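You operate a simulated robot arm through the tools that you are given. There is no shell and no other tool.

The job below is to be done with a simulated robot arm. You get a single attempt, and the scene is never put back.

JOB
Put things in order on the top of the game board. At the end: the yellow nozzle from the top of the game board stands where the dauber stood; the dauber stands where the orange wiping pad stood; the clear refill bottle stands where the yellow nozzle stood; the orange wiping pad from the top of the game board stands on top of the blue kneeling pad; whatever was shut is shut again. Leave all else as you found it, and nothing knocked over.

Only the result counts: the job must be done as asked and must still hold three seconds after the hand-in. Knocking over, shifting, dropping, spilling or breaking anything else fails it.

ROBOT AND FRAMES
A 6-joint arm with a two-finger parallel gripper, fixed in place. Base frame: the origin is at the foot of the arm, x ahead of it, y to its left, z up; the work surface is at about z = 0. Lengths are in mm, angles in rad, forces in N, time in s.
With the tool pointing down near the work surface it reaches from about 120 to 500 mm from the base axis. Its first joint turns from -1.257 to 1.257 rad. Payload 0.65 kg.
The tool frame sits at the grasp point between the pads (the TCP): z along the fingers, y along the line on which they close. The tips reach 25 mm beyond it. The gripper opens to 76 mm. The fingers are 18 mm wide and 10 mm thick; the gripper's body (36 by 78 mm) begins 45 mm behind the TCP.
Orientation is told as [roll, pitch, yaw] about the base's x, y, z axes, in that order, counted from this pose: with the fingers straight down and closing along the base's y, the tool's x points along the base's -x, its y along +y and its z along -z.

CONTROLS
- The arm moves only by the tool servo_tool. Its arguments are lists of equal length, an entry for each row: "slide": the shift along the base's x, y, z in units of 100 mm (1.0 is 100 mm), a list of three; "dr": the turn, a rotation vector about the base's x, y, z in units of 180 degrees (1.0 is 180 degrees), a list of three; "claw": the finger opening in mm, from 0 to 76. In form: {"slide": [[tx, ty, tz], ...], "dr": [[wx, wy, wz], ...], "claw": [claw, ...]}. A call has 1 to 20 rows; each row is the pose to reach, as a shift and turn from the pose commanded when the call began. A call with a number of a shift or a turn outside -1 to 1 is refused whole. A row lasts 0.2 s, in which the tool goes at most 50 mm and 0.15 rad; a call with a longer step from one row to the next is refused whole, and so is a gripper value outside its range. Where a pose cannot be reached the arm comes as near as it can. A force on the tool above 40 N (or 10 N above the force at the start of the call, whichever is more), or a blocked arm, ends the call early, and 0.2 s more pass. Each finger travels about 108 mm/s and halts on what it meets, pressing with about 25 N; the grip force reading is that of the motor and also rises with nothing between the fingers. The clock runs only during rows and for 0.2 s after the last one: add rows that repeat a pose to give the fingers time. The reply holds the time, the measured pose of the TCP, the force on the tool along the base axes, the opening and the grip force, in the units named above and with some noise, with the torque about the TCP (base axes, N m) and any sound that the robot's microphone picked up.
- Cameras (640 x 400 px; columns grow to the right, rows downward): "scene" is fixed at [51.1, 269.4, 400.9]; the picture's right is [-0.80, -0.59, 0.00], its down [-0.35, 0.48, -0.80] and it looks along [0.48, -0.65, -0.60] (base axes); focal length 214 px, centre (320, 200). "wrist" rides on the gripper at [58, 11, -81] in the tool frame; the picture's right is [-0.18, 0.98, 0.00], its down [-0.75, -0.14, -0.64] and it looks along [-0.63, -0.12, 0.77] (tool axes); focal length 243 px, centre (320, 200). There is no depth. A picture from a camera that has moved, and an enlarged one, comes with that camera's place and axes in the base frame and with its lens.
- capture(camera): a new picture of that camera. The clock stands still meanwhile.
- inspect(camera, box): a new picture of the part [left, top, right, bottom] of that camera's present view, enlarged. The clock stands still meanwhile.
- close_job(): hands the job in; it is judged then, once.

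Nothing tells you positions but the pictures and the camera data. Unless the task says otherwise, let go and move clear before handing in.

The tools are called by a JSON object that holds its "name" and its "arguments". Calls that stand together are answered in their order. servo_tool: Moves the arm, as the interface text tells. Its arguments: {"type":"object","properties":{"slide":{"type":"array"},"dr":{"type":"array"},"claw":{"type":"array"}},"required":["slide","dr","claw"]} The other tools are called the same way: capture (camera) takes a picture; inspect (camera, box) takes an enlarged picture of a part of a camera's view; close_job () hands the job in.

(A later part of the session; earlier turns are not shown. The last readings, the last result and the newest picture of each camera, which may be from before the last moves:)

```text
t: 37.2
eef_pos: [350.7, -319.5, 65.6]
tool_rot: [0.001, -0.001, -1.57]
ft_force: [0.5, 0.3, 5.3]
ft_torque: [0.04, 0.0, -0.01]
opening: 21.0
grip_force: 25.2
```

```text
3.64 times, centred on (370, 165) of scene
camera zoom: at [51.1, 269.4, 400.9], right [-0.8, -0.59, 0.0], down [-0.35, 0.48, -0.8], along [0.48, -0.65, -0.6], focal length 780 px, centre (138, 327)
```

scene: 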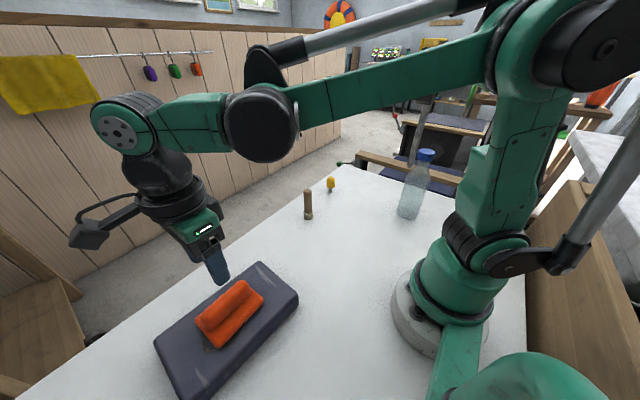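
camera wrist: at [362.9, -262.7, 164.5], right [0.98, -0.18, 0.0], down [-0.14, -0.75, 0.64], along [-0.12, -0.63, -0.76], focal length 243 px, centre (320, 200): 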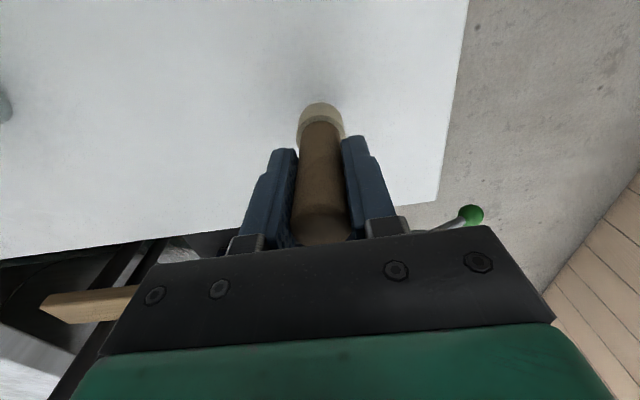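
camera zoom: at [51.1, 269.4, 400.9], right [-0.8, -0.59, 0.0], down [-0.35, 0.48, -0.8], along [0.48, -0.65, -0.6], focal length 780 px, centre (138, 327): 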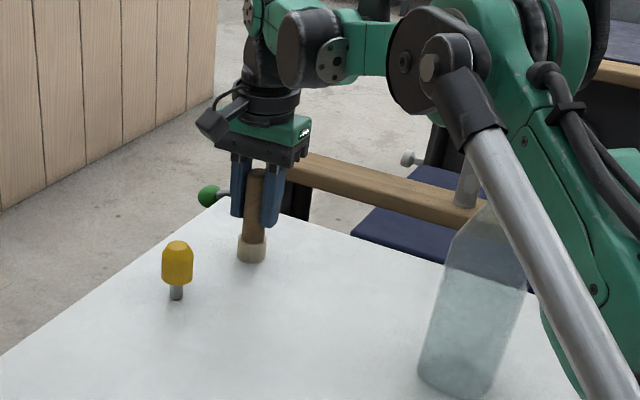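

The dauber touches with about 5 N. I'll open the fingers and rise straight up.

{"name": "servo_tool", "arguments": {"slide": [[0, 0, 0], [0, 0, 0], [0, 0, 0], [0, 0, 0], [0, 0, 0]], "dr": [[0, 0, 0], [0, 0, 0], [0, 0, 0], [0, 0, 0], [0, 0, 0]], "claw": [14, 26, 40, 54, 60]}}

{"name": "servo_tool", "arguments": {"slide": [[0, 0, 0.1], [0, 0, 0.25], [0, 0, 0.45], [0, 0, 0.7], [0, 0, 0.95], [0, 0, 0.95]], "dr": [[0, 0, 0], [0, 0, 0], [0, 0, 0], [0, 0, 0], [0, 0, 0], [0, 0, 0]], "claw": [60, 60, 60, 60, 60, 60]}}

{"name": "inspect", "arguments": {"camera": "scene", "box": [310, 110, 430, 220]}}

{"name": "capture", "arguments": {"camera": "wrist"}}

```text
t: 38.4
eef_pos: [351.0, -320.2, 64.7]
tool_rot: [0.002, -0.003, -1.57]
ft_force: [0.6, 0.3, 0.3]
ft_torque: [0.02, -0.01, -0.02]
opening: 59.7
grip_force: 0.0
```

```text
t: 39.8
eef_pos: [352.8, -318.4, 161.6]
tool_rot: [0.0, -0.004, -1.568]
ft_force: [0.3, -0.6, -0.4]
ft_torque: [-0.02, -0.03, 0.02]
opening: 59.9
grip_force: 0.0
```

```text
3.64 times, centred on (370, 165) of scene
camera zoom: at [51.1, 269.4, 400.9], right [-0.8, -0.59, 0.0], down [-0.35, 0.48, -0.8], along [0.48, -0.65, -0.6], focal length 780 px, centre (138, 327)
```

zoom: 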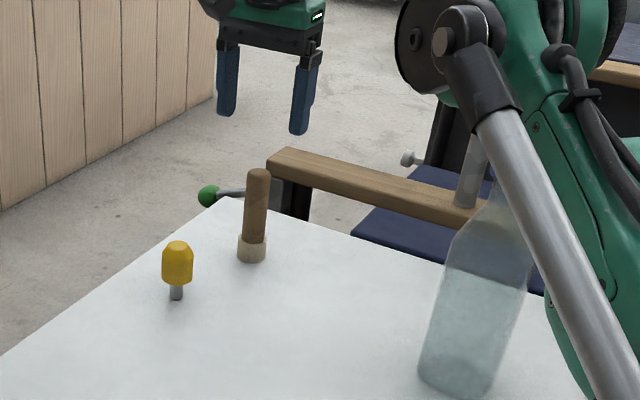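

```text
taken
camera wrist: at [363.9, -260.7, 241.2], right [0.98, -0.18, 0.0], down [-0.14, -0.75, 0.64], along [-0.12, -0.63, -0.76], focal length 243 px, centre (320, 200)
```

wrist: 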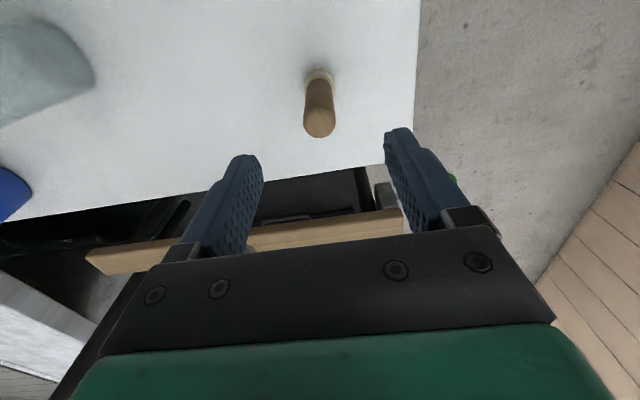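

The dauber stands at the old pad spot. Next I'll back off to about y -160 and look at the nozzle from the wrist to refine its position.

{"name": "servo_tool", "arguments": {"slide": [[0.04, 0.25, 0], [0.08, 0.5, 0], [0.14, 0.75, 0], [0.19, 1.0, 0], [0.19, 1.0, 0]], "dr": [[0, 0, 0], [0, 0, 0], [0, 0, 0], [0, 0, 0], [0, 0, 0]], "claw": [60, 60, 60, 60, 60]}}

{"name": "servo_tool", "arguments": {"slide": [[0, 0.2, 0], [0, 0.4, 0], [0, 0.6, 0], [0, 0.6, 0], [0, 0.6, 0]], "dr": [[0, 0, 0], [0, 0, 0], [0, 0, 0], [0, 0, 0], [0, 0, 0]], "claw": [60, 60, 60, 60, 60]}}

{"name": "capture", "arguments": {"camera": "wrist"}}

{"name": "inspect", "arguments": {"camera": "scene", "box": [310, 150, 390, 220]}}

```text
t: 41.0
eef_pos: [371.6, -218.9, 159.2]
tool_rot: [0.001, -0.003, -1.569]
ft_force: [-0.9, 0.5, 0.7]
ft_torque: [-0.03, 0.02, 0.0]
opening: 60.0
grip_force: 0.0
```

```text
t: 42.2
eef_pos: [369.7, -159.1, 159.1]
tool_rot: [0.0, -0.003, -1.567]
ft_force: [-0.2, 0.3, 0.4]
ft_torque: [0.02, -0.01, -0.02]
opening: 59.8
grip_force: 0.0
```

```text
taken
camera wrist: at [381.3, -101.6, 240.6], right [0.98, -0.18, 0.0], down [-0.14, -0.75, 0.64], along [-0.12, -0.63, -0.76], focal length 243 px, centre (320, 200)
```

wrist: 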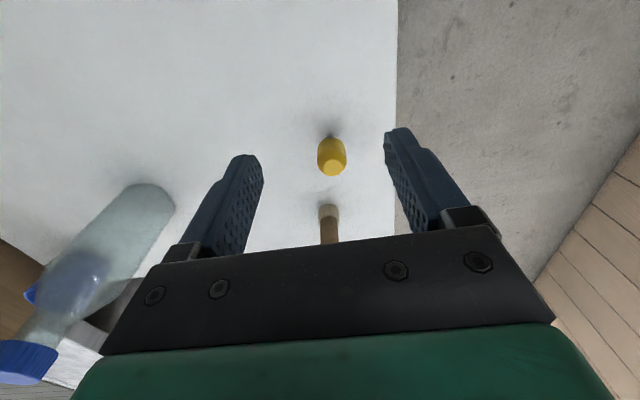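

```text
5.71 times, centred on (350, 185) of scene
camera zoom: at [51.1, 269.4, 400.9], right [-0.8, -0.59, 0.0], down [-0.35, 0.48, -0.8], along [0.48, -0.65, -0.6], focal length 1226 px, centre (149, 286)
```

zoom: 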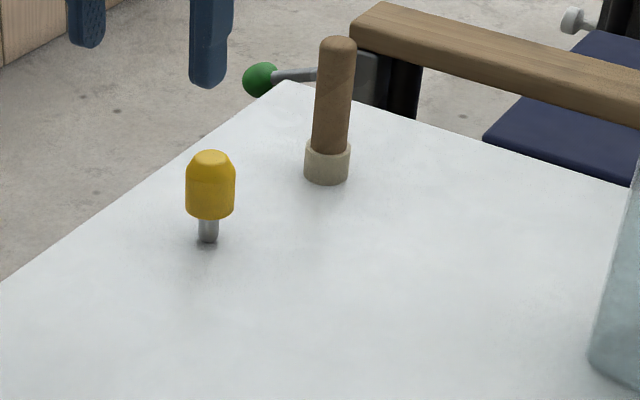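

{"name": "inspect", "arguments": {"camera": "wrist", "box": [290, 110, 370, 200]}}

{"name": "inspect", "arguments": {"camera": "scene", "box": [315, 170, 350, 200]}}

```text
4.44 times, centred on (330, 155) of wrist
camera zoom: at [381.3, -101.6, 240.6], right [0.98, -0.18, 0.0], down [-0.14, -0.75, 0.64], along [-0.12, -0.63, -0.76], focal length 1078 px, centre (276, 400)
```

zoom: 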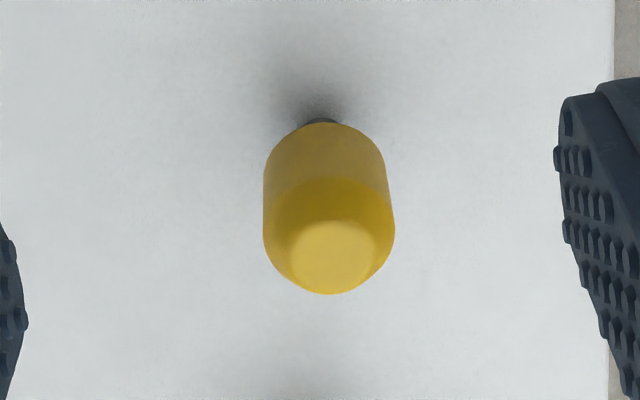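

```text
13.33 times, centred on (332, 185) of scene
camera zoom: at [51.1, 269.4, 400.9], right [-0.8, -0.59, 0.0], down [-0.35, 0.48, -0.8], along [0.48, -0.65, -0.6], focal length 2860 px, centre (153, 400)
```

zoom: 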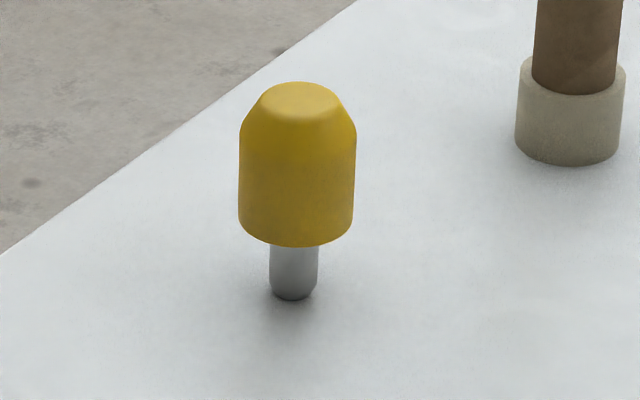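

The nozzle is at about (371.5, -220.5): a 28 mm body from z 23 to 56 on a 12 mm stem. I'll move above it.

{"name": "servo_tool", "arguments": {"slide": [[0.006, -0.2, 0], [0.006, -0.4, 0], [0.006, -0.603, -0.1], [0.006, -0.603, -0.3], [0.006, -0.603, -0.5], [0.006, -0.603, -0.6], [0.006, -0.603, -0.6]], "dr": [[0, 0, 0], [0, 0, 0], [0, 0, 0], [0, 0, 0], [0, 0, 0], [0, 0, 0], [0, 0, 0]], "claw": [60, 60, 60, 60, 60, 60, 60]}}

{"name": "capture", "arguments": {"camera": "wrist"}}

{"name": "inspect", "arguments": {"camera": "scene", "box": [290, 110, 410, 210]}}

```text
t: 43.8
eef_pos: [371.5, -221.1, 101.0]
tool_rot: [0.001, -0.001, -1.568]
ft_force: [0.0, -0.3, -0.1]
ft_torque: [-0.01, -0.03, 0.02]
opening: 59.7
grip_force: 0.0
```

```text
taken
camera wrist: at [381.8, -163.1, 180.6], right [0.98, -0.18, 0.0], down [-0.14, -0.75, 0.64], along [-0.12, -0.63, -0.76], focal length 243 px, centre (320, 200)
```

wrist: 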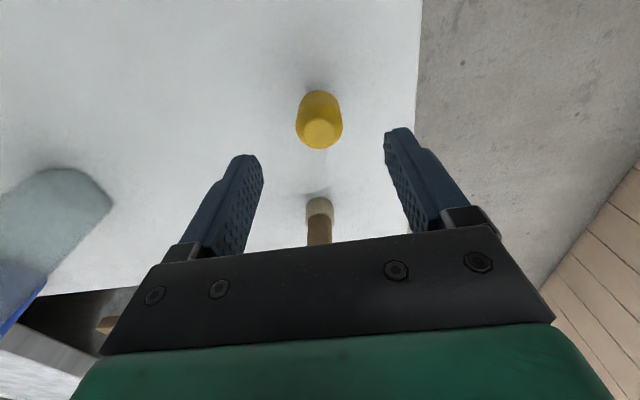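

```text
4.00 times, centred on (350, 160) of scene
camera zoom: at [51.1, 269.4, 400.9], right [-0.8, -0.59, 0.0], down [-0.35, 0.48, -0.8], along [0.48, -0.65, -0.6], focal length 858 px, centre (200, 360)
```

zoom: 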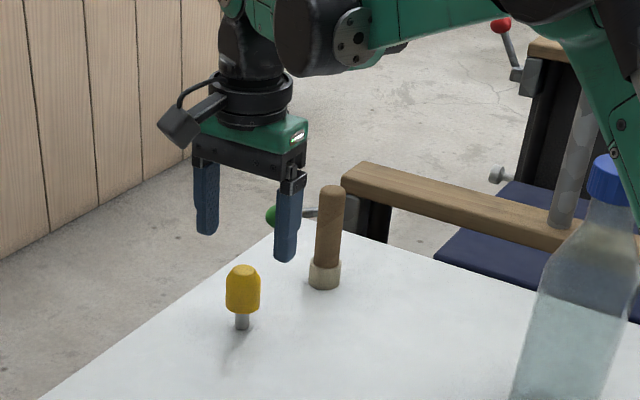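

The nozzle is centred between the open fingers. I'll descend to z of about 38.

{"name": "servo_tool", "arguments": {"slide": [[0, 0.005, -0.15], [0, 0.005, -0.3], [0, 0.005, -0.42], [0, 0.005, -0.52], [0, 0.005, -0.6], [0, 0.005, -0.62], [0, 0.005, -0.62]], "dr": [[0, 0, 0], [0, 0, 0], [0, 0, 0], [0, 0, 0], [0, 0, 0], [0, 0, 0], [0, 0, 0]], "claw": [60, 60, 60, 60, 60, 60, 60]}}

{"name": "capture", "arguments": {"camera": "wrist"}}

{"name": "inspect", "arguments": {"camera": "scene", "box": [290, 110, 410, 210]}}

```text
t: 45.4
eef_pos: [370.3, -219.5, 38.0]
tool_rot: [0.002, -0.002, -1.568]
ft_force: [-0.6, -0.3, -0.5]
ft_torque: [0.01, 0.02, 0.02]
opening: 60.0
grip_force: 0.2
```

```text
taken
camera wrist: at [381.8, -162.4, 118.7], right [0.98, -0.18, 0.0], down [-0.14, -0.75, 0.64], along [-0.12, -0.63, -0.76], focal length 243 px, centre (320, 200)
```

wrist: 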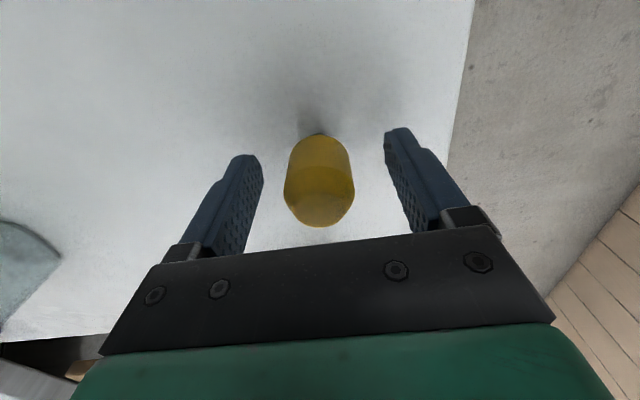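

```text
4.00 times, centred on (350, 160) of scene
camera zoom: at [51.1, 269.4, 400.9], right [-0.8, -0.59, 0.0], down [-0.35, 0.48, -0.8], along [0.48, -0.65, -0.6], focal length 858 px, centre (200, 360)
```

zoom: 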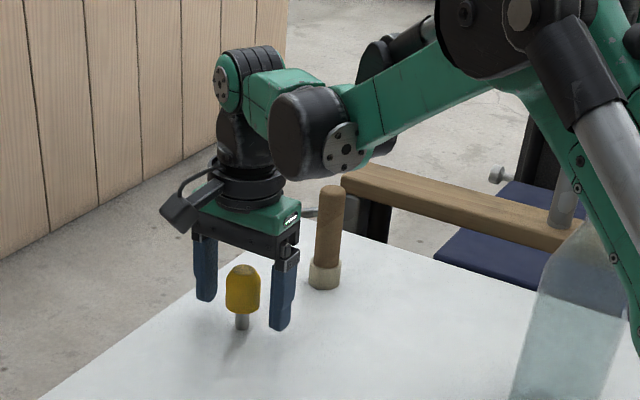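

The nozzle body is centred between the pads. I'll close slowly.

{"name": "servo_tool", "arguments": {"slide": [[0, 0, 0], [0, 0, 0], [0, 0, 0], [0, 0, 0], [0, 0, 0], [0, 0, 0], [0, 0, 0], [0, 0, 0]], "dr": [[0, 0, 0], [0, 0, 0], [0, 0, 0], [0, 0, 0], [0, 0, 0], [0, 0, 0], [0, 0, 0], [0, 0, 0]], "claw": [50, 42, 37, 33, 30, 27, 22, 15]}}

{"name": "capture", "arguments": {"camera": "wrist"}}

{"name": "inspect", "arguments": {"camera": "scene", "box": [290, 110, 410, 210]}}

```text
t: 47.2
eef_pos: [370.0, -219.6, 37.9]
tool_rot: [0.003, -0.002, -1.57]
ft_force: [0.0, 1.0, -0.1]
ft_torque: [0.01, 0.01, 0.01]
opening: 26.9
grip_force: 25.1
```

```text
taken
camera wrist: at [381.8, -162.3, 118.8], right [0.98, -0.18, 0.0], down [-0.14, -0.75, 0.64], along [-0.12, -0.63, -0.76], focal length 243 px, centre (320, 200)
```

wrist: 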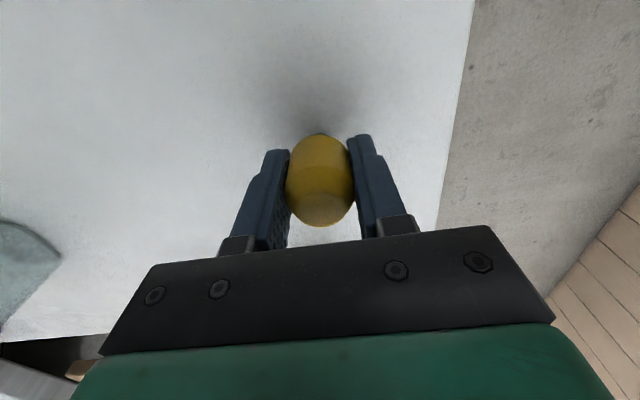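

```text
4.00 times, centred on (350, 160) of scene
camera zoom: at [51.1, 269.4, 400.9], right [-0.8, -0.59, 0.0], down [-0.35, 0.48, -0.8], along [0.48, -0.65, -0.6], focal length 858 px, centre (200, 360)
```

zoom: 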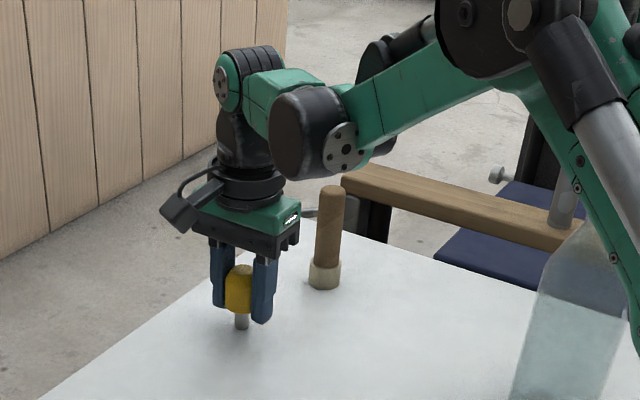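

The nozzle is gripped at 27 mm and vertical. I'll lift it and carry it to where the dauber stood, about (351.3, -77.7).

{"name": "servo_tool", "arguments": {"slide": [[0, 0, 0.08], [0, 0, 0.2], [0, 0, 0.35], [0, 0, 0.5], [-0.03, 0.2, 0.6], [-0.06, 0.4, 0.6], [-0.09, 0.6, 0.6], [-0.12, 0.8, 0.6], [-0.14, 1.0, 0.6], [-0.14, 1.0, 0.6]], "dr": [[0, 0, 0], [0, 0, 0], [0, 0, 0], [0, 0, 0], [0, 0, 0], [0, 0, 0], [0, 0, 0], [0, 0, 0], [0, 0, 0], [0, 0, 0]], "claw": [15, 15, 15, 15, 15, 15, 15, 15, 15, 15]}}

{"name": "servo_tool", "arguments": {"slide": [[-0.03, 0.2, 0], [-0.062, 0.423, 0], [-0.062, 0.423, -0.2], [-0.062, 0.423, -0.35], [-0.062, 0.423, -0.45], [-0.062, 0.423, -0.45]], "dr": [[0, 0, 0], [0, 0, 0], [0, 0, 0], [0, 0, 0], [0, 0, 0], [0, 0, 0]], "claw": [15, 15, 15, 15, 15, 15]}}

{"name": "capture", "arguments": {"camera": "wrist"}}

{"name": "inspect", "arguments": {"camera": "scene", "box": [260, 120, 380, 230]}}

```text
t: 49.4
eef_pos: [355.6, -121.3, 96.9]
tool_rot: [0.0, -0.001, -1.57]
ft_force: [0.0, 0.6, -0.5]
ft_torque: [-0.03, 0.02, -0.03]
opening: 26.5
grip_force: 25.0
```

```text
t: 50.8
eef_pos: [349.8, -77.0, 52.3]
tool_rot: [0.001, -0.002, -1.567]
ft_force: [0.4, -0.3, -1.0]
ft_torque: [-0.01, 0.0, 0.04]
opening: 26.8
grip_force: 25.5
```

```text
taken
camera wrist: at [361.1, -20.1, 133.2], right [0.98, -0.18, 0.0], down [-0.14, -0.75, 0.64], along [-0.12, -0.63, -0.76], focal length 243 px, centre (320, 200)
```

wrist: 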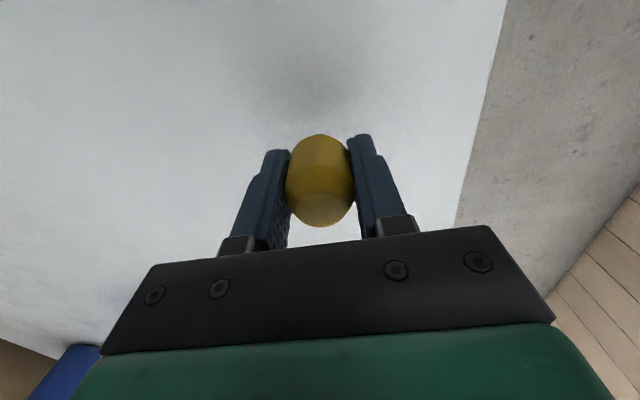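

```text
3.64 times, centred on (320, 175) of scene
camera zoom: at [51.1, 269.4, 400.9], right [-0.8, -0.59, 0.0], down [-0.35, 0.48, -0.8], along [0.48, -0.65, -0.6], focal length 780 px, centre (320, 291)
```

zoom: 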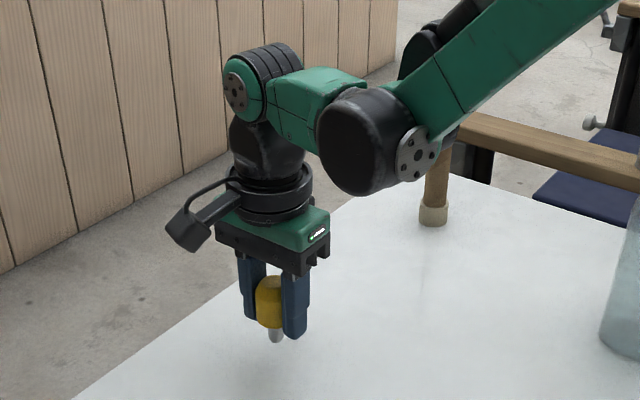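

It hangs about 15 mm over the dauber's old spot. I'll lower it slowly.

{"name": "servo_tool", "arguments": {"slide": [[0, 0, -0.05], [0, 0, -0.09], [0, 0, -0.12], [0, 0, -0.135], [0, 0, -0.145], [0, 0, -0.145]], "dr": [[0, 0, 0], [0, 0, 0], [0, 0, 0], [0, 0, 0], [0, 0, 0], [0, 0, 0]], "claw": [15, 15, 15, 15, 15, 15]}}

{"name": "servo_tool", "arguments": {"slide": [[0, 0, -0.004], [0, 0, -0.008], [0, 0, -0.008]], "dr": [[0, 0, 0], [0, 0, 0], [0, 0, 0]], "claw": [15, 15, 15]}}

{"name": "inspect", "arguments": {"camera": "scene", "box": [280, 170, 340, 230]}}

```text
t: 52.2
eef_pos: [350.8, -77.7, 40.2]
tool_rot: [0.002, -0.003, -1.57]
ft_force: [-0.9, 0.1, -0.9]
ft_torque: [-0.01, -0.02, -0.01]
opening: 26.8
grip_force: 25.1
```

```text
t: 53.0
eef_pos: [350.1, -77.2, 39.1]
tool_rot: [0.001, -0.002, -1.57]
ft_force: [0.5, 0.8, 0.3]
ft_torque: [-0.02, 0.0, -0.02]
opening: 26.3
grip_force: 24.8
```

```text
6.67 times, centred on (310, 200) of scene
camera zoom: at [51.1, 269.4, 400.9], right [-0.8, -0.59, 0.0], down [-0.35, 0.48, -0.8], along [0.48, -0.65, -0.6], focal length 1430 px, centre (387, 200)
```

zoom: 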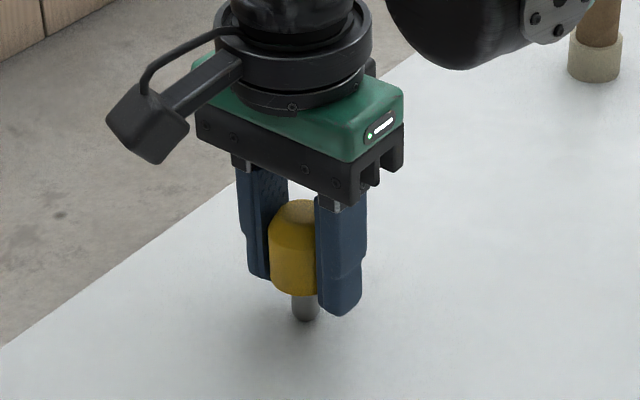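

There is no contact yet. I'll keep lowering in half-millimetre steps.

{"name": "servo_tool", "arguments": {"slide": [[0, 0, -0.005], [0, 0, -0.005], [0, 0, -0.01], [0, 0, -0.01]], "dr": [[0, 0, 0], [0, 0, 0], [0, 0, 0], [0, 0, 0]], "claw": [15, 15, 15, 15]}}

```text
t: 54.0
eef_pos: [350.2, -77.5, 37.1]
tool_rot: [0.001, -0.002, -1.569]
ft_force: [-4.9, 0.1, 18.7]
ft_torque: [0.0, 0.16, 0.01]
opening: 26.8
grip_force: 25.1
```

It touched firmly. I'll back off by 0.7 mm so there is only light contact before releasing.

{"name": "servo_tool", "arguments": {"slide": [[0, 0, 0.006], [0, 0, 0.006], [0, 0, 0.006]], "dr": [[0, 0, 0], [0, 0, 0], [0, 0, 0]], "claw": [15, 15, 15]}}

{"name": "inspect", "arguments": {"camera": "scene", "box": [280, 170, 340, 230]}}

{"name": "inspect", "arguments": {"camera": "wrist", "box": [270, 100, 370, 250]}}

```text
t: 54.8
eef_pos: [351.3, -77.8, 37.6]
tool_rot: [0.002, -0.001, -1.567]
ft_force: [0.4, -0.7, 0.1]
ft_torque: [-0.04, -0.02, 0.01]
opening: 26.8
grip_force: 25.2
```

```text
6.67 times, centred on (310, 200) of scene
camera zoom: at [51.1, 269.4, 400.9], right [-0.8, -0.59, 0.0], down [-0.35, 0.48, -0.8], along [0.48, -0.65, -0.6], focal length 1430 px, centre (387, 200)
```

zoom: 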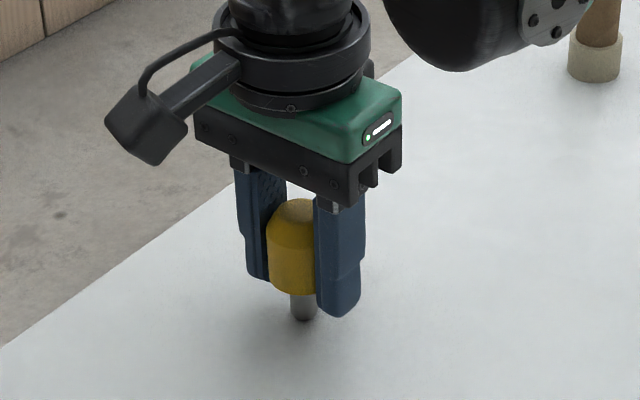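

```text
2.67 times, centred on (320, 175) of wrist
camera zoom: at [362.2, -19.6, 118.2], right [0.98, -0.18, 0.0], down [-0.14, -0.75, 0.64], along [-0.12, -0.63, -0.76], focal length 647 px, centre (320, 267)
```

zoom: 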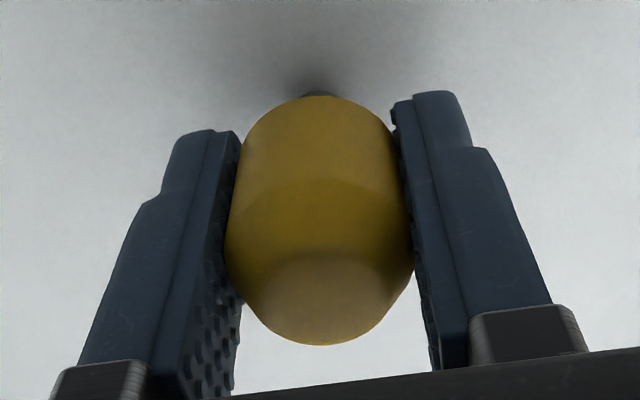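

The gap is at most a fraction of a millimetre. I'll press down 0.3 mm and open the fingers slowly.

{"name": "servo_tool", "arguments": {"slide": [[0, 0, -0.003], [0, 0, -0.003], [0, 0, -0.003], [0, 0, -0.003], [0, 0, -0.003], [0, 0, -0.003], [0, 0, -0.003], [0, 0, -0.003], [0, 0, -0.003]], "dr": [[0, 0, 0], [0, 0, 0], [0, 0, 0], [0, 0, 0], [0, 0, 0], [0, 0, 0], [0, 0, 0], [0, 0, 0], [0, 0, 0]], "claw": [15, 26, 28, 30, 33, 38, 45, 55, 62]}}

{"name": "inspect", "arguments": {"camera": "scene", "box": [280, 170, 340, 230]}}

{"name": "inspect", "arguments": {"camera": "wrist", "box": [220, 80, 420, 250]}}

```text
t: 56.8
eef_pos: [350.4, -77.3, 36.5]
tool_rot: [0.002, -0.001, -1.569]
ft_force: [0.0, -0.1, 0.6]
ft_torque: [0.02, 0.01, -0.03]
opening: 62.0
grip_force: 0.0
```

```text
6.67 times, centred on (310, 200) of scene
camera zoom: at [51.1, 269.4, 400.9], right [-0.8, -0.59, 0.0], down [-0.35, 0.48, -0.8], along [0.48, -0.65, -0.6], focal length 1430 px, centre (387, 200)
```

zoom: 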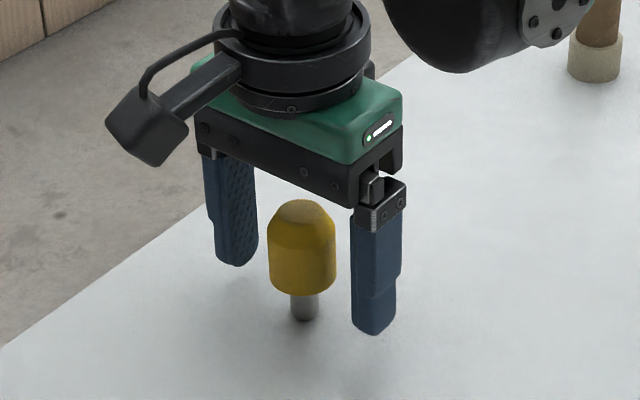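

```text
2.35 times, centred on (320, 165) of wrist
camera zoom: at [362.1, -19.8, 117.7], right [0.98, -0.18, 0.0], down [-0.14, -0.75, 0.64], along [-0.12, -0.63, -0.76], focal length 571 px, centre (320, 282)
```

zoom: 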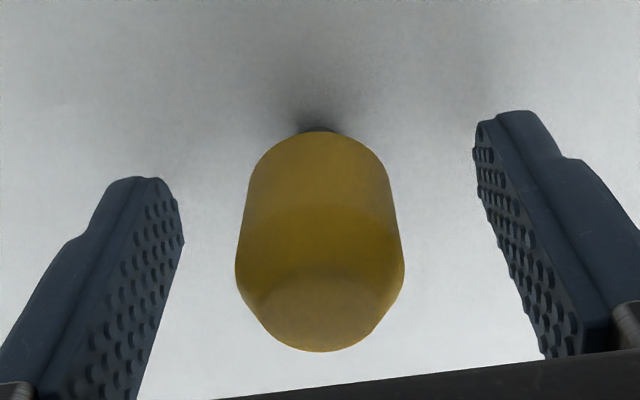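

The nozzle stands upright on the dauber's old spot. I'll rise straight up and move high towards the bottle to view its cap.

{"name": "servo_tool", "arguments": {"slide": [[0, 0, 0.1], [0, 0, 0.25], [0, 0, 0.45], [0, 0, 0.7], [0, 0, 1.0], [0, 0, 1.0]], "dr": [[0, 0, 0], [0, 0, 0], [0, 0, 0], [0, 0, 0], [0, 0, 0], [0, 0, 0]], "claw": [62, 62, 62, 62, 62, 62]}}

{"name": "servo_tool", "arguments": {"slide": [[0, 0, 0.3], [-0.1, 0, 0.6], [-0.3, -0.1, 0.9], [-0.6, -0.2, 1.0], [-0.9, -0.35, 1.0], [-1.0, -0.4, 1.0], [-1.0, -0.4, 1.0]], "dr": [[0, 0, 0], [0, 0, 0], [0, 0, 0], [0, 0, 0], [0, 0, 0], [0, 0, 0], [0, 0, 0]], "claw": [62, 62, 62, 62, 70, 76, 76]}}

{"name": "servo_tool", "arguments": {"slide": [[-0.2, -0.12, 0.05], [-0.4, -0.24, 0.1], [-0.6, -0.36, 0.15], [-0.8, -0.48, 0.15], [-1.0, -0.6, 0.15], [-1.0, -0.6, 0.15]], "dr": [[0, 0, 0], [0, 0, 0], [0, 0, 0], [0, 0, 0], [0, 0, 0], [0, 0, 0]], "claw": [76, 76, 76, 76, 76, 76]}}

{"name": "capture", "arguments": {"camera": "wrist"}}

{"name": "capture", "arguments": {"camera": "scene"}}

```text
t: 58.2
eef_pos: [351.8, -79.6, 137.5]
tool_rot: [0.0, -0.002, -1.569]
ft_force: [-0.2, -0.6, 0.6]
ft_torque: [-0.02, 0.01, -0.01]
opening: 62.1
grip_force: 0.1
```

```text
t: 59.8
eef_pos: [251.7, -118.5, 236.7]
tool_rot: [0.003, 0.0, -1.568]
ft_force: [-0.4, -0.3, 0.1]
ft_torque: [0.02, 0.01, 0.0]
opening: 76.0
grip_force: 0.1
```

```text
t: 61.2
eef_pos: [150.5, -176.1, 251.1]
tool_rot: [0.003, 0.0, -1.57]
ft_force: [-0.9, 0.3, 0.1]
ft_torque: [0.0, 0.05, 0.04]
opening: 76.2
grip_force: 0.2
```

```text
taken
camera wrist: at [163.0, -119.8, 332.0], right [0.98, -0.18, 0.0], down [-0.14, -0.75, 0.64], along [-0.12, -0.63, -0.76], focal length 243 px, centre (320, 200)
```

wrist: 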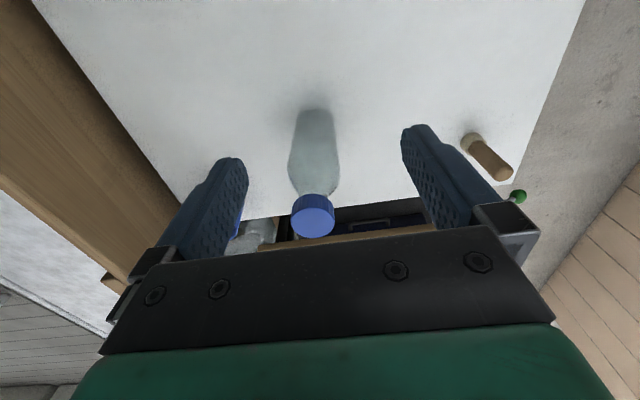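

```text
taken
```

scene: 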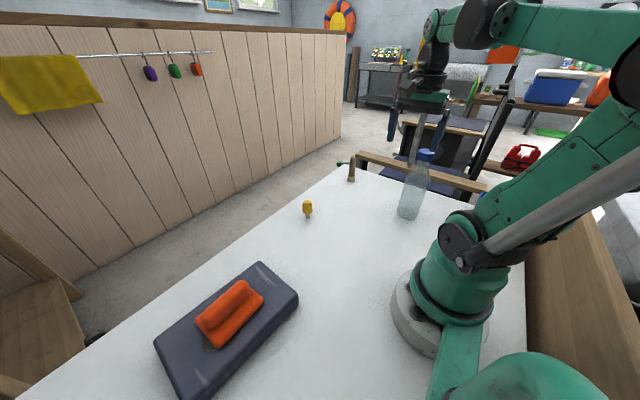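

{"name": "inspect", "arguments": {"camera": "wrist", "box": [260, 90, 380, 250]}}

{"name": "inspect", "arguments": {"camera": "scene", "box": [380, 140, 450, 225]}}

```text
2.50 times, centred on (320, 170) of wrist
camera zoom: at [163.0, -119.8, 332.0], right [0.98, -0.18, 0.0], down [-0.14, -0.75, 0.64], along [-0.12, -0.63, -0.76], focal length 606 px, centre (320, 275)
```

zoom: 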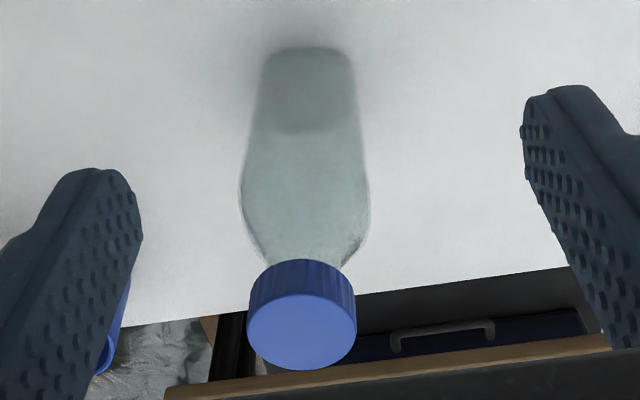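

```text
4.71 times, centred on (415, 182) of scene
camera zoom: at [51.1, 269.4, 400.9], right [-0.8, -0.59, 0.0], down [-0.35, 0.48, -0.8], along [0.48, -0.65, -0.6], focal length 1009 px, centre (-127, 282)
```

zoom: 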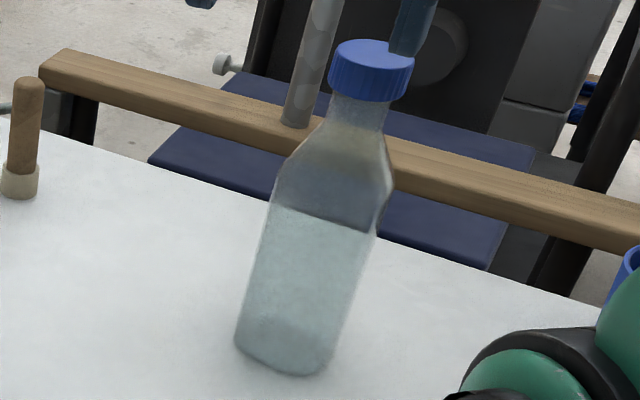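

The bottle cap's top is at about (131.5, -259, 190), and the cap is about 36 mm wide. I'll move directly above it with the fingers wide open.

{"name": "servo_tool", "arguments": {"slide": [[-0.04, -0.16, 0], [-0.08, -0.32, 0], [-0.12, -0.48, 0], [-0.16, -0.64, 0], [-0.198, -0.818, 0], [-0.198, -0.818, 0], [-0.198, -0.818, 0]], "dr": [[0, 0, 0], [0, 0, 0], [0, 0, 0], [0, 0, 0], [0, 0, 0], [0, 0, 0], [0, 0, 0]], "claw": [76, 76, 76, 76, 76, 76, 76]}}

{"name": "capture", "arguments": {"camera": "wrist"}}

{"name": "inspect", "arguments": {"camera": "scene", "box": [340, 60, 500, 230]}}

```text
t: 62.8
eef_pos: [131.4, -257.7, 252.0]
tool_rot: [0.003, -0.001, -1.569]
ft_force: [0.3, 0.9, 0.3]
ft_torque: [0.0, -0.01, 0.0]
opening: 76.2
grip_force: 0.1
```

```text
taken
camera wrist: at [142.8, -201.5, 331.9], right [0.98, -0.18, 0.0], down [-0.14, -0.75, 0.64], along [-0.12, -0.63, -0.76], focal length 243 px, centre (320, 200)
```

wrist: 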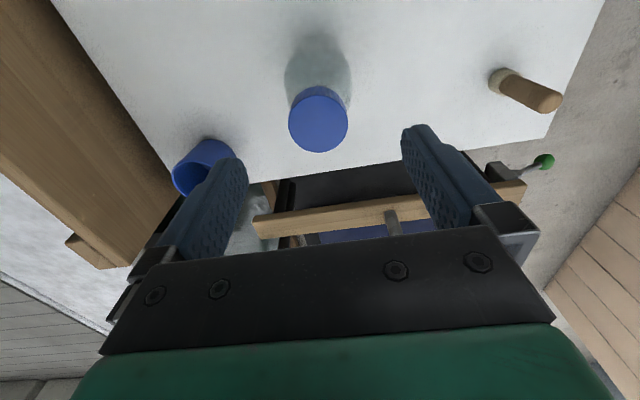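

```text
2.35 times, centred on (420, 145) of scene
camera zoom: at [51.1, 269.4, 400.9], right [-0.8, -0.59, 0.0], down [-0.35, 0.48, -0.8], along [0.48, -0.65, -0.6], focal length 505 px, centre (85, 329)
```

zoom: 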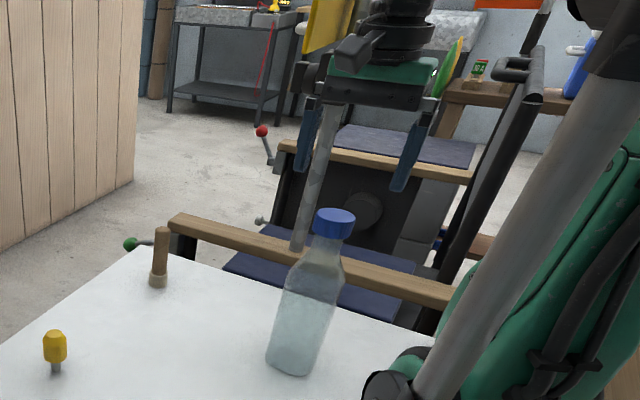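

The cap is centred between the fingers. I'll descend to about z 183, with the tips beside the neck.

{"name": "servo_tool", "arguments": {"slide": [[0.003, 0.02, -0.15], [0.003, 0.02, -0.3], [0.003, 0.02, -0.42], [0.003, 0.02, -0.54], [0.003, 0.02, -0.64], [0.003, 0.02, -0.7], [0.003, 0.02, -0.7]], "dr": [[0, 0, 0], [0, 0, 0], [0, 0, 0], [0, 0, 0], [0, 0, 0], [0, 0, 0], [0, 0, 0]], "claw": [76, 76, 76, 76, 76, 76, 76]}}

{"name": "capture", "arguments": {"camera": "wrist"}}

{"name": "inspect", "arguments": {"camera": "scene", "box": [370, 90, 470, 230]}}

```text
t: 64.4
eef_pos: [132.3, -256.5, 182.4]
tool_rot: [0.0, -0.001, -1.57]
ft_force: [0.1, 0.2, 0.0]
ft_torque: [0.0, 0.03, 0.01]
opening: 75.9
grip_force: 0.0
```

```text
taken
camera wrist: at [143.3, -199.7, 262.1], right [0.98, -0.18, 0.0], down [-0.14, -0.75, 0.64], along [-0.12, -0.63, -0.76], focal length 243 px, centre (320, 200)
```

wrist: 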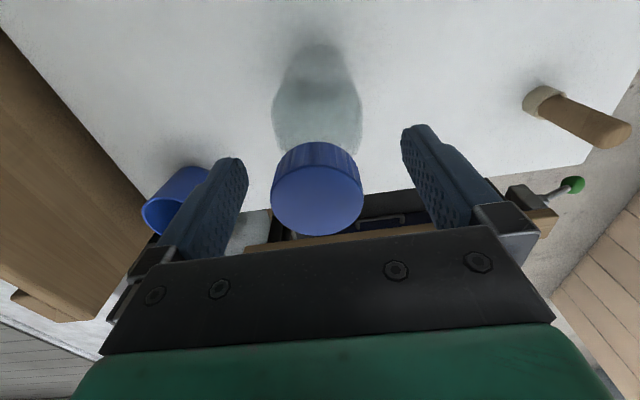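

```text
2.86 times, centred on (420, 160) of scene
camera zoom: at [51.1, 269.4, 400.9], right [-0.8, -0.59, 0.0], down [-0.35, 0.48, -0.8], along [0.48, -0.65, -0.6], focal length 613 px, centre (34, 314)
```

zoom: 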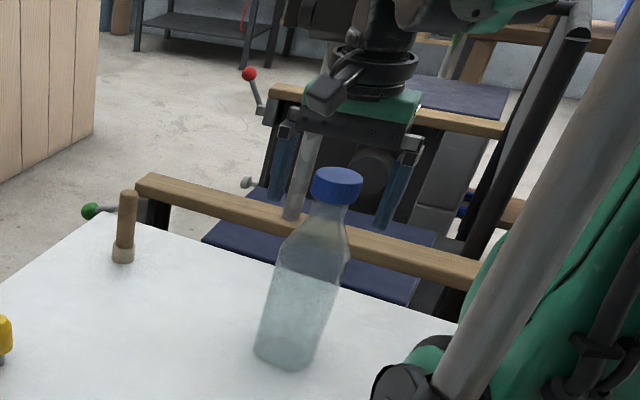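

The cap sits between the pads. I'll nudge 1 mm in y and close slowly on it.

{"name": "servo_tool", "arguments": {"slide": [[0, -0.012, 0], [0, -0.012, 0], [0, -0.012, 0], [0, -0.012, 0], [0, -0.012, 0], [0, -0.012, 0], [0, -0.012, 0], [0, -0.012, 0], [0, -0.012, 0], [0, -0.012, 0]], "dr": [[0, 0, 0], [0, 0, 0], [0, 0, 0], [0, 0, 0], [0, 0, 0], [0, 0, 0], [0, 0, 0], [0, 0, 0], [0, 0, 0], [0, 0, 0]], "claw": [64, 54, 47, 43, 40, 38, 36, 33, 28, 20]}}

{"name": "capture", "arguments": {"camera": "wrist"}}

{"name": "inspect", "arguments": {"camera": "scene", "box": [370, 90, 470, 230]}}

```text
t: 66.6
eef_pos: [131.3, -258.7, 182.5]
tool_rot: [0.003, -0.002, -1.569]
ft_force: [-0.3, -0.8, -0.8]
ft_torque: [0.03, 0.02, 0.01]
opening: 35.7
grip_force: 25.3
```

```text
taken
camera wrist: at [143.1, -201.1, 262.2], right [0.98, -0.18, 0.0], down [-0.14, -0.75, 0.64], along [-0.12, -0.63, -0.76], focal length 243 px, centre (320, 200)
```

wrist: 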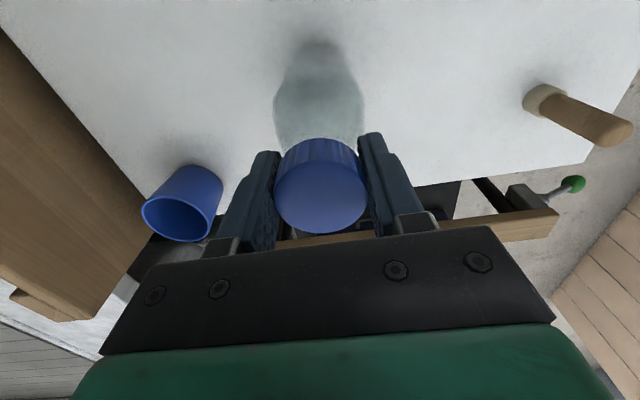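

```text
2.86 times, centred on (420, 160) of scene
camera zoom: at [51.1, 269.4, 400.9], right [-0.8, -0.59, 0.0], down [-0.35, 0.48, -0.8], along [0.48, -0.65, -0.6], focal length 613 px, centre (34, 314)
```

zoom: 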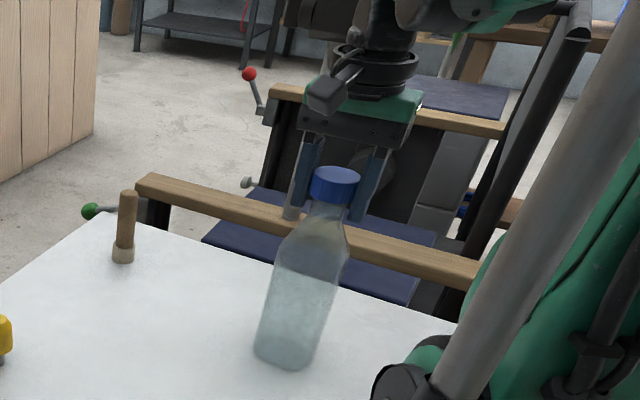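

The cap is gripped at 36 mm. I'll lift 15 mm slowly and check that the whole bottle comes along.

{"name": "servo_tool", "arguments": {"slide": [[0, 0, 0.02], [0, 0, 0.04], [0, 0, 0.07], [0, 0, 0.11], [0, 0, 0.15], [0, 0, 0.15], [0, 0, 0.15]], "dr": [[0, 0, 0], [0, 0, 0], [0, 0, 0], [0, 0, 0], [0, 0, 0], [0, 0, 0], [0, 0, 0]], "claw": [15, 15, 15, 15, 15, 15, 15]}}

{"name": "capture", "arguments": {"camera": "wrist"}}

{"name": "inspect", "arguments": {"camera": "scene", "box": [370, 90, 470, 230]}}

```text
t: 68.2
eef_pos: [132.4, -258.3, 197.6]
tool_rot: [0.001, -0.001, -1.569]
ft_force: [-0.2, 0.4, 0.1]
ft_torque: [0.02, 0.02, 0.0]
opening: 35.8
grip_force: 25.0
```

```text
taken
camera wrist: at [143.4, -201.0, 278.0], right [0.98, -0.18, 0.0], down [-0.14, -0.75, 0.64], along [-0.12, -0.63, -0.76], focal length 243 px, centre (320, 200)
```

wrist: 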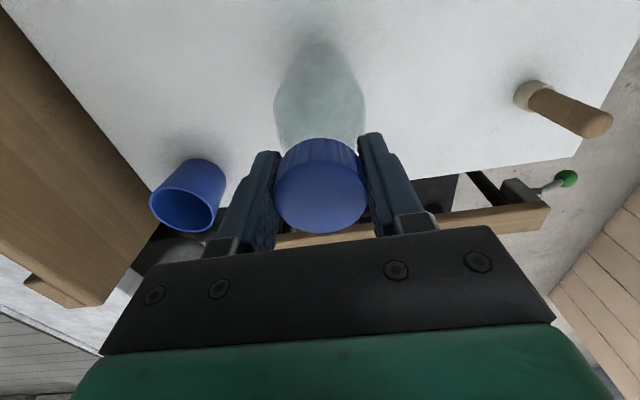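

```text
2.86 times, centred on (420, 160) of scene
camera zoom: at [51.1, 269.4, 400.9], right [-0.8, -0.59, 0.0], down [-0.35, 0.48, -0.8], along [0.48, -0.65, -0.6], focal length 613 px, centre (34, 314)
```

zoom: 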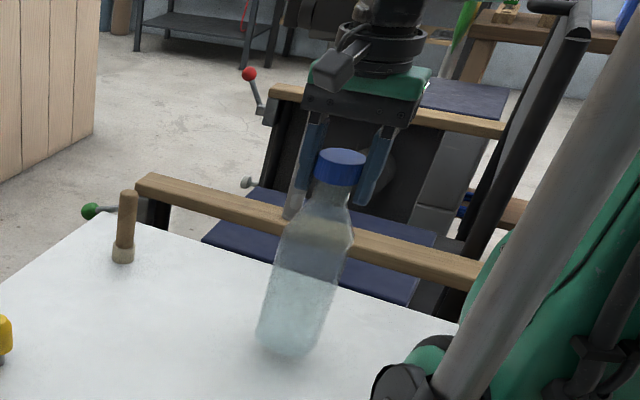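

The whole bottle lifted cleanly. I'll carry it slowly, low and upright to the nozzle's old spot (371.5, -220).

{"name": "servo_tool", "arguments": {"slide": [[0.03, 0.005, 0.03], [0.08, 0.013, 0.06], [0.16, 0.026, 0.1], [0.28, 0.045, 0.1], [0.42, 0.068, 0.1], [0.56, 0.09, 0.1], [0.7, 0.113, 0.1], [0.82, 0.132, 0.1], [0.92, 0.148, 0.1], [0.98, 0.158, 0.1], [1.0, 0.161, 0.1], [1.0, 0.161, 0.1]], "dr": [[0, 0, 0], [0, 0, 0], [0, 0, 0], [0, 0, 0], [0, 0, 0], [0, 0, 0], [0, 0, 0], [0, 0, 0], [0, 0, 0], [0, 0, 0], [0, 0, 0], [0, 0, 0]], "claw": [15, 15, 15, 15, 15, 15, 15, 15, 15, 15, 15, 15]}}

{"name": "capture", "arguments": {"camera": "scene"}}

```text
t: 70.8
eef_pos: [232.3, -244.0, 207.4]
tool_rot: [0.001, -0.002, -1.568]
ft_force: [-0.5, 0.4, -0.8]
ft_torque: [0.03, 0.02, 0.02]
opening: 36.0
grip_force: 25.1
```

```text
taken
```

scene: 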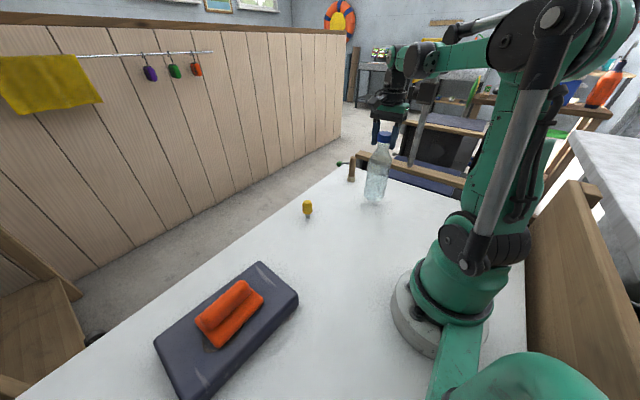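

The bottle is steady at (232, -243). I'll continue along the same line.

{"name": "servo_tool", "arguments": {"slide": [[0.03, 0.005, 0], [0.08, 0.013, 0], [0.16, 0.026, 0], [0.28, 0.045, 0], [0.42, 0.068, 0], [0.56, 0.09, 0], [0.7, 0.113, 0], [0.82, 0.132, 0], [0.92, 0.148, 0], [0.98, 0.158, 0], [1.0, 0.161, 0], [1.0, 0.161, 0]], "dr": [[0, 0, 0], [0, 0, 0], [0, 0, 0], [0, 0, 0], [0, 0, 0], [0, 0, 0], [0, 0, 0], [0, 0, 0], [0, 0, 0], [0, 0, 0], [0, 0, 0], [0, 0, 0]], "claw": [15, 15, 15, 15, 15, 15, 15, 15, 15, 15, 15, 15]}}

{"name": "servo_tool", "arguments": {"slide": [[0.03, 0.005, 0], [0.08, 0.013, 0], [0.16, 0.026, 0], [0.25, 0.041, 0], [0.33, 0.054, 0], [0.38, 0.062, 0], [0.397, 0.065, 0], [0.397, 0.065, 0]], "dr": [[0, 0, 0], [0, 0, 0], [0, 0, 0], [0, 0, 0], [0, 0, 0], [0, 0, 0], [0, 0, 0], [0, 0, 0]], "claw": [15, 15, 15, 15, 15, 15, 15, 15]}}

{"name": "capture", "arguments": {"camera": "wrist"}}

{"name": "inspect", "arguments": {"camera": "scene", "box": [280, 90, 400, 230]}}

```text
t: 73.4
eef_pos: [331.2, -225.6, 206.7]
tool_rot: [0.003, 0.0, -1.57]
ft_force: [-0.1, -0.3, -0.2]
ft_torque: [0.0, 0.0, -0.01]
opening: 35.6
grip_force: 24.9
```

```text
t: 75.2
eef_pos: [371.6, -219.4, 207.3]
tool_rot: [0.002, -0.003, -1.569]
ft_force: [0.0, 0.5, -0.8]
ft_torque: [-0.01, -0.01, -0.02]
opening: 35.4
grip_force: 24.8
```

```text
taken
camera wrist: at [383.1, -162.9, 287.2], right [0.98, -0.18, 0.0], down [-0.14, -0.75, 0.64], along [-0.12, -0.63, -0.76], focal length 243 px, centre (320, 200)
```

wrist: 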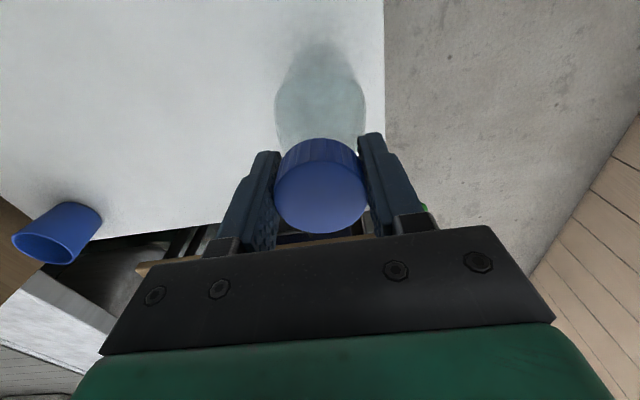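

```text
2.86 times, centred on (340, 160) of scene
camera zoom: at [51.1, 269.4, 400.9], right [-0.8, -0.59, 0.0], down [-0.35, 0.48, -0.8], along [0.48, -0.65, -0.6], focal length 613 px, centre (263, 314)
```

zoom: 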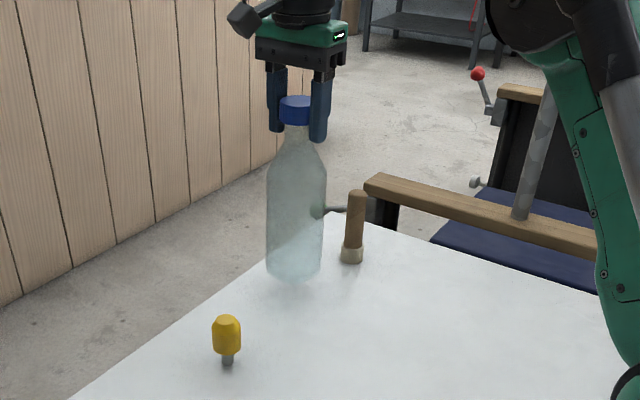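

The bottle hangs upright over the nozzle's old spot, about 25 mm up. I'll lower it gently.

{"name": "servo_tool", "arguments": {"slide": [[0, 0, -0.03], [0, 0, -0.07], [0, 0, -0.11], [0, 0, -0.15], [0, 0, -0.19], [0, 0, -0.215], [0, 0, -0.23], [0, 0, -0.238], [0, 0, -0.238]], "dr": [[0, 0, 0], [0, 0, 0], [0, 0, 0], [0, 0, 0], [0, 0, 0], [0, 0, 0], [0, 0, 0], [0, 0, 0], [0, 0, 0]], "claw": [15, 15, 15, 15, 15, 15, 15, 15, 15]}}

{"name": "servo_tool", "arguments": {"slide": [[0, 0, -0.006], [0, 0, -0.012], [0, 0, -0.012]], "dr": [[0, 0, 0], [0, 0, 0], [0, 0, 0]], "claw": [15, 15, 15]}}

{"name": "inspect", "arguments": {"camera": "scene", "box": [280, 90, 400, 230]}}

```text
t: 77.2
eef_pos: [370.7, -219.6, 182.4]
tool_rot: [0.001, -0.001, -1.569]
ft_force: [-0.3, -0.2, -0.8]
ft_torque: [0.0, -0.01, 0.04]
opening: 35.8
grip_force: 24.8
```

```text
t: 78.0
eef_pos: [372.7, -220.7, 182.4]
tool_rot: [0.003, -0.002, -1.568]
ft_force: [-0.8, -0.9, -0.5]
ft_torque: [0.0, 0.0, 0.01]
opening: 35.8
grip_force: 25.6
```

```text
2.86 times, centred on (340, 160) of scene
camera zoom: at [51.1, 269.4, 400.9], right [-0.8, -0.59, 0.0], down [-0.35, 0.48, -0.8], along [0.48, -0.65, -0.6], focal length 613 px, centre (263, 314)
```

zoom: 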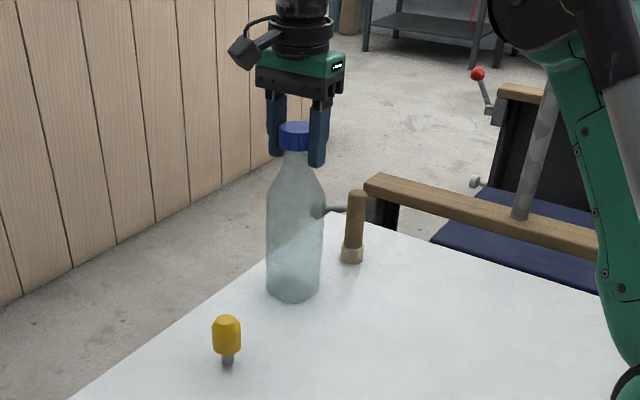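

The force reading shows no contact yet, and the bottle should be within a millimetre of the board. I'll keep stepping down half a millimetre at a time.

{"name": "servo_tool", "arguments": {"slide": [[0, 0, -0.005], [0, 0, -0.005], [0, 0, -0.01], [0, 0, -0.01]], "dr": [[0, 0, 0], [0, 0, 0], [0, 0, 0], [0, 0, 0]], "claw": [15, 15, 15, 15]}}

```text
t: 79.0
eef_pos: [371.6, -219.3, 180.7]
tool_rot: [0.002, -0.001, -1.568]
ft_force: [0.0, 0.6, 10.1]
ft_torque: [-0.05, -0.04, 0.01]
opening: 36.0
grip_force: 25.1
```

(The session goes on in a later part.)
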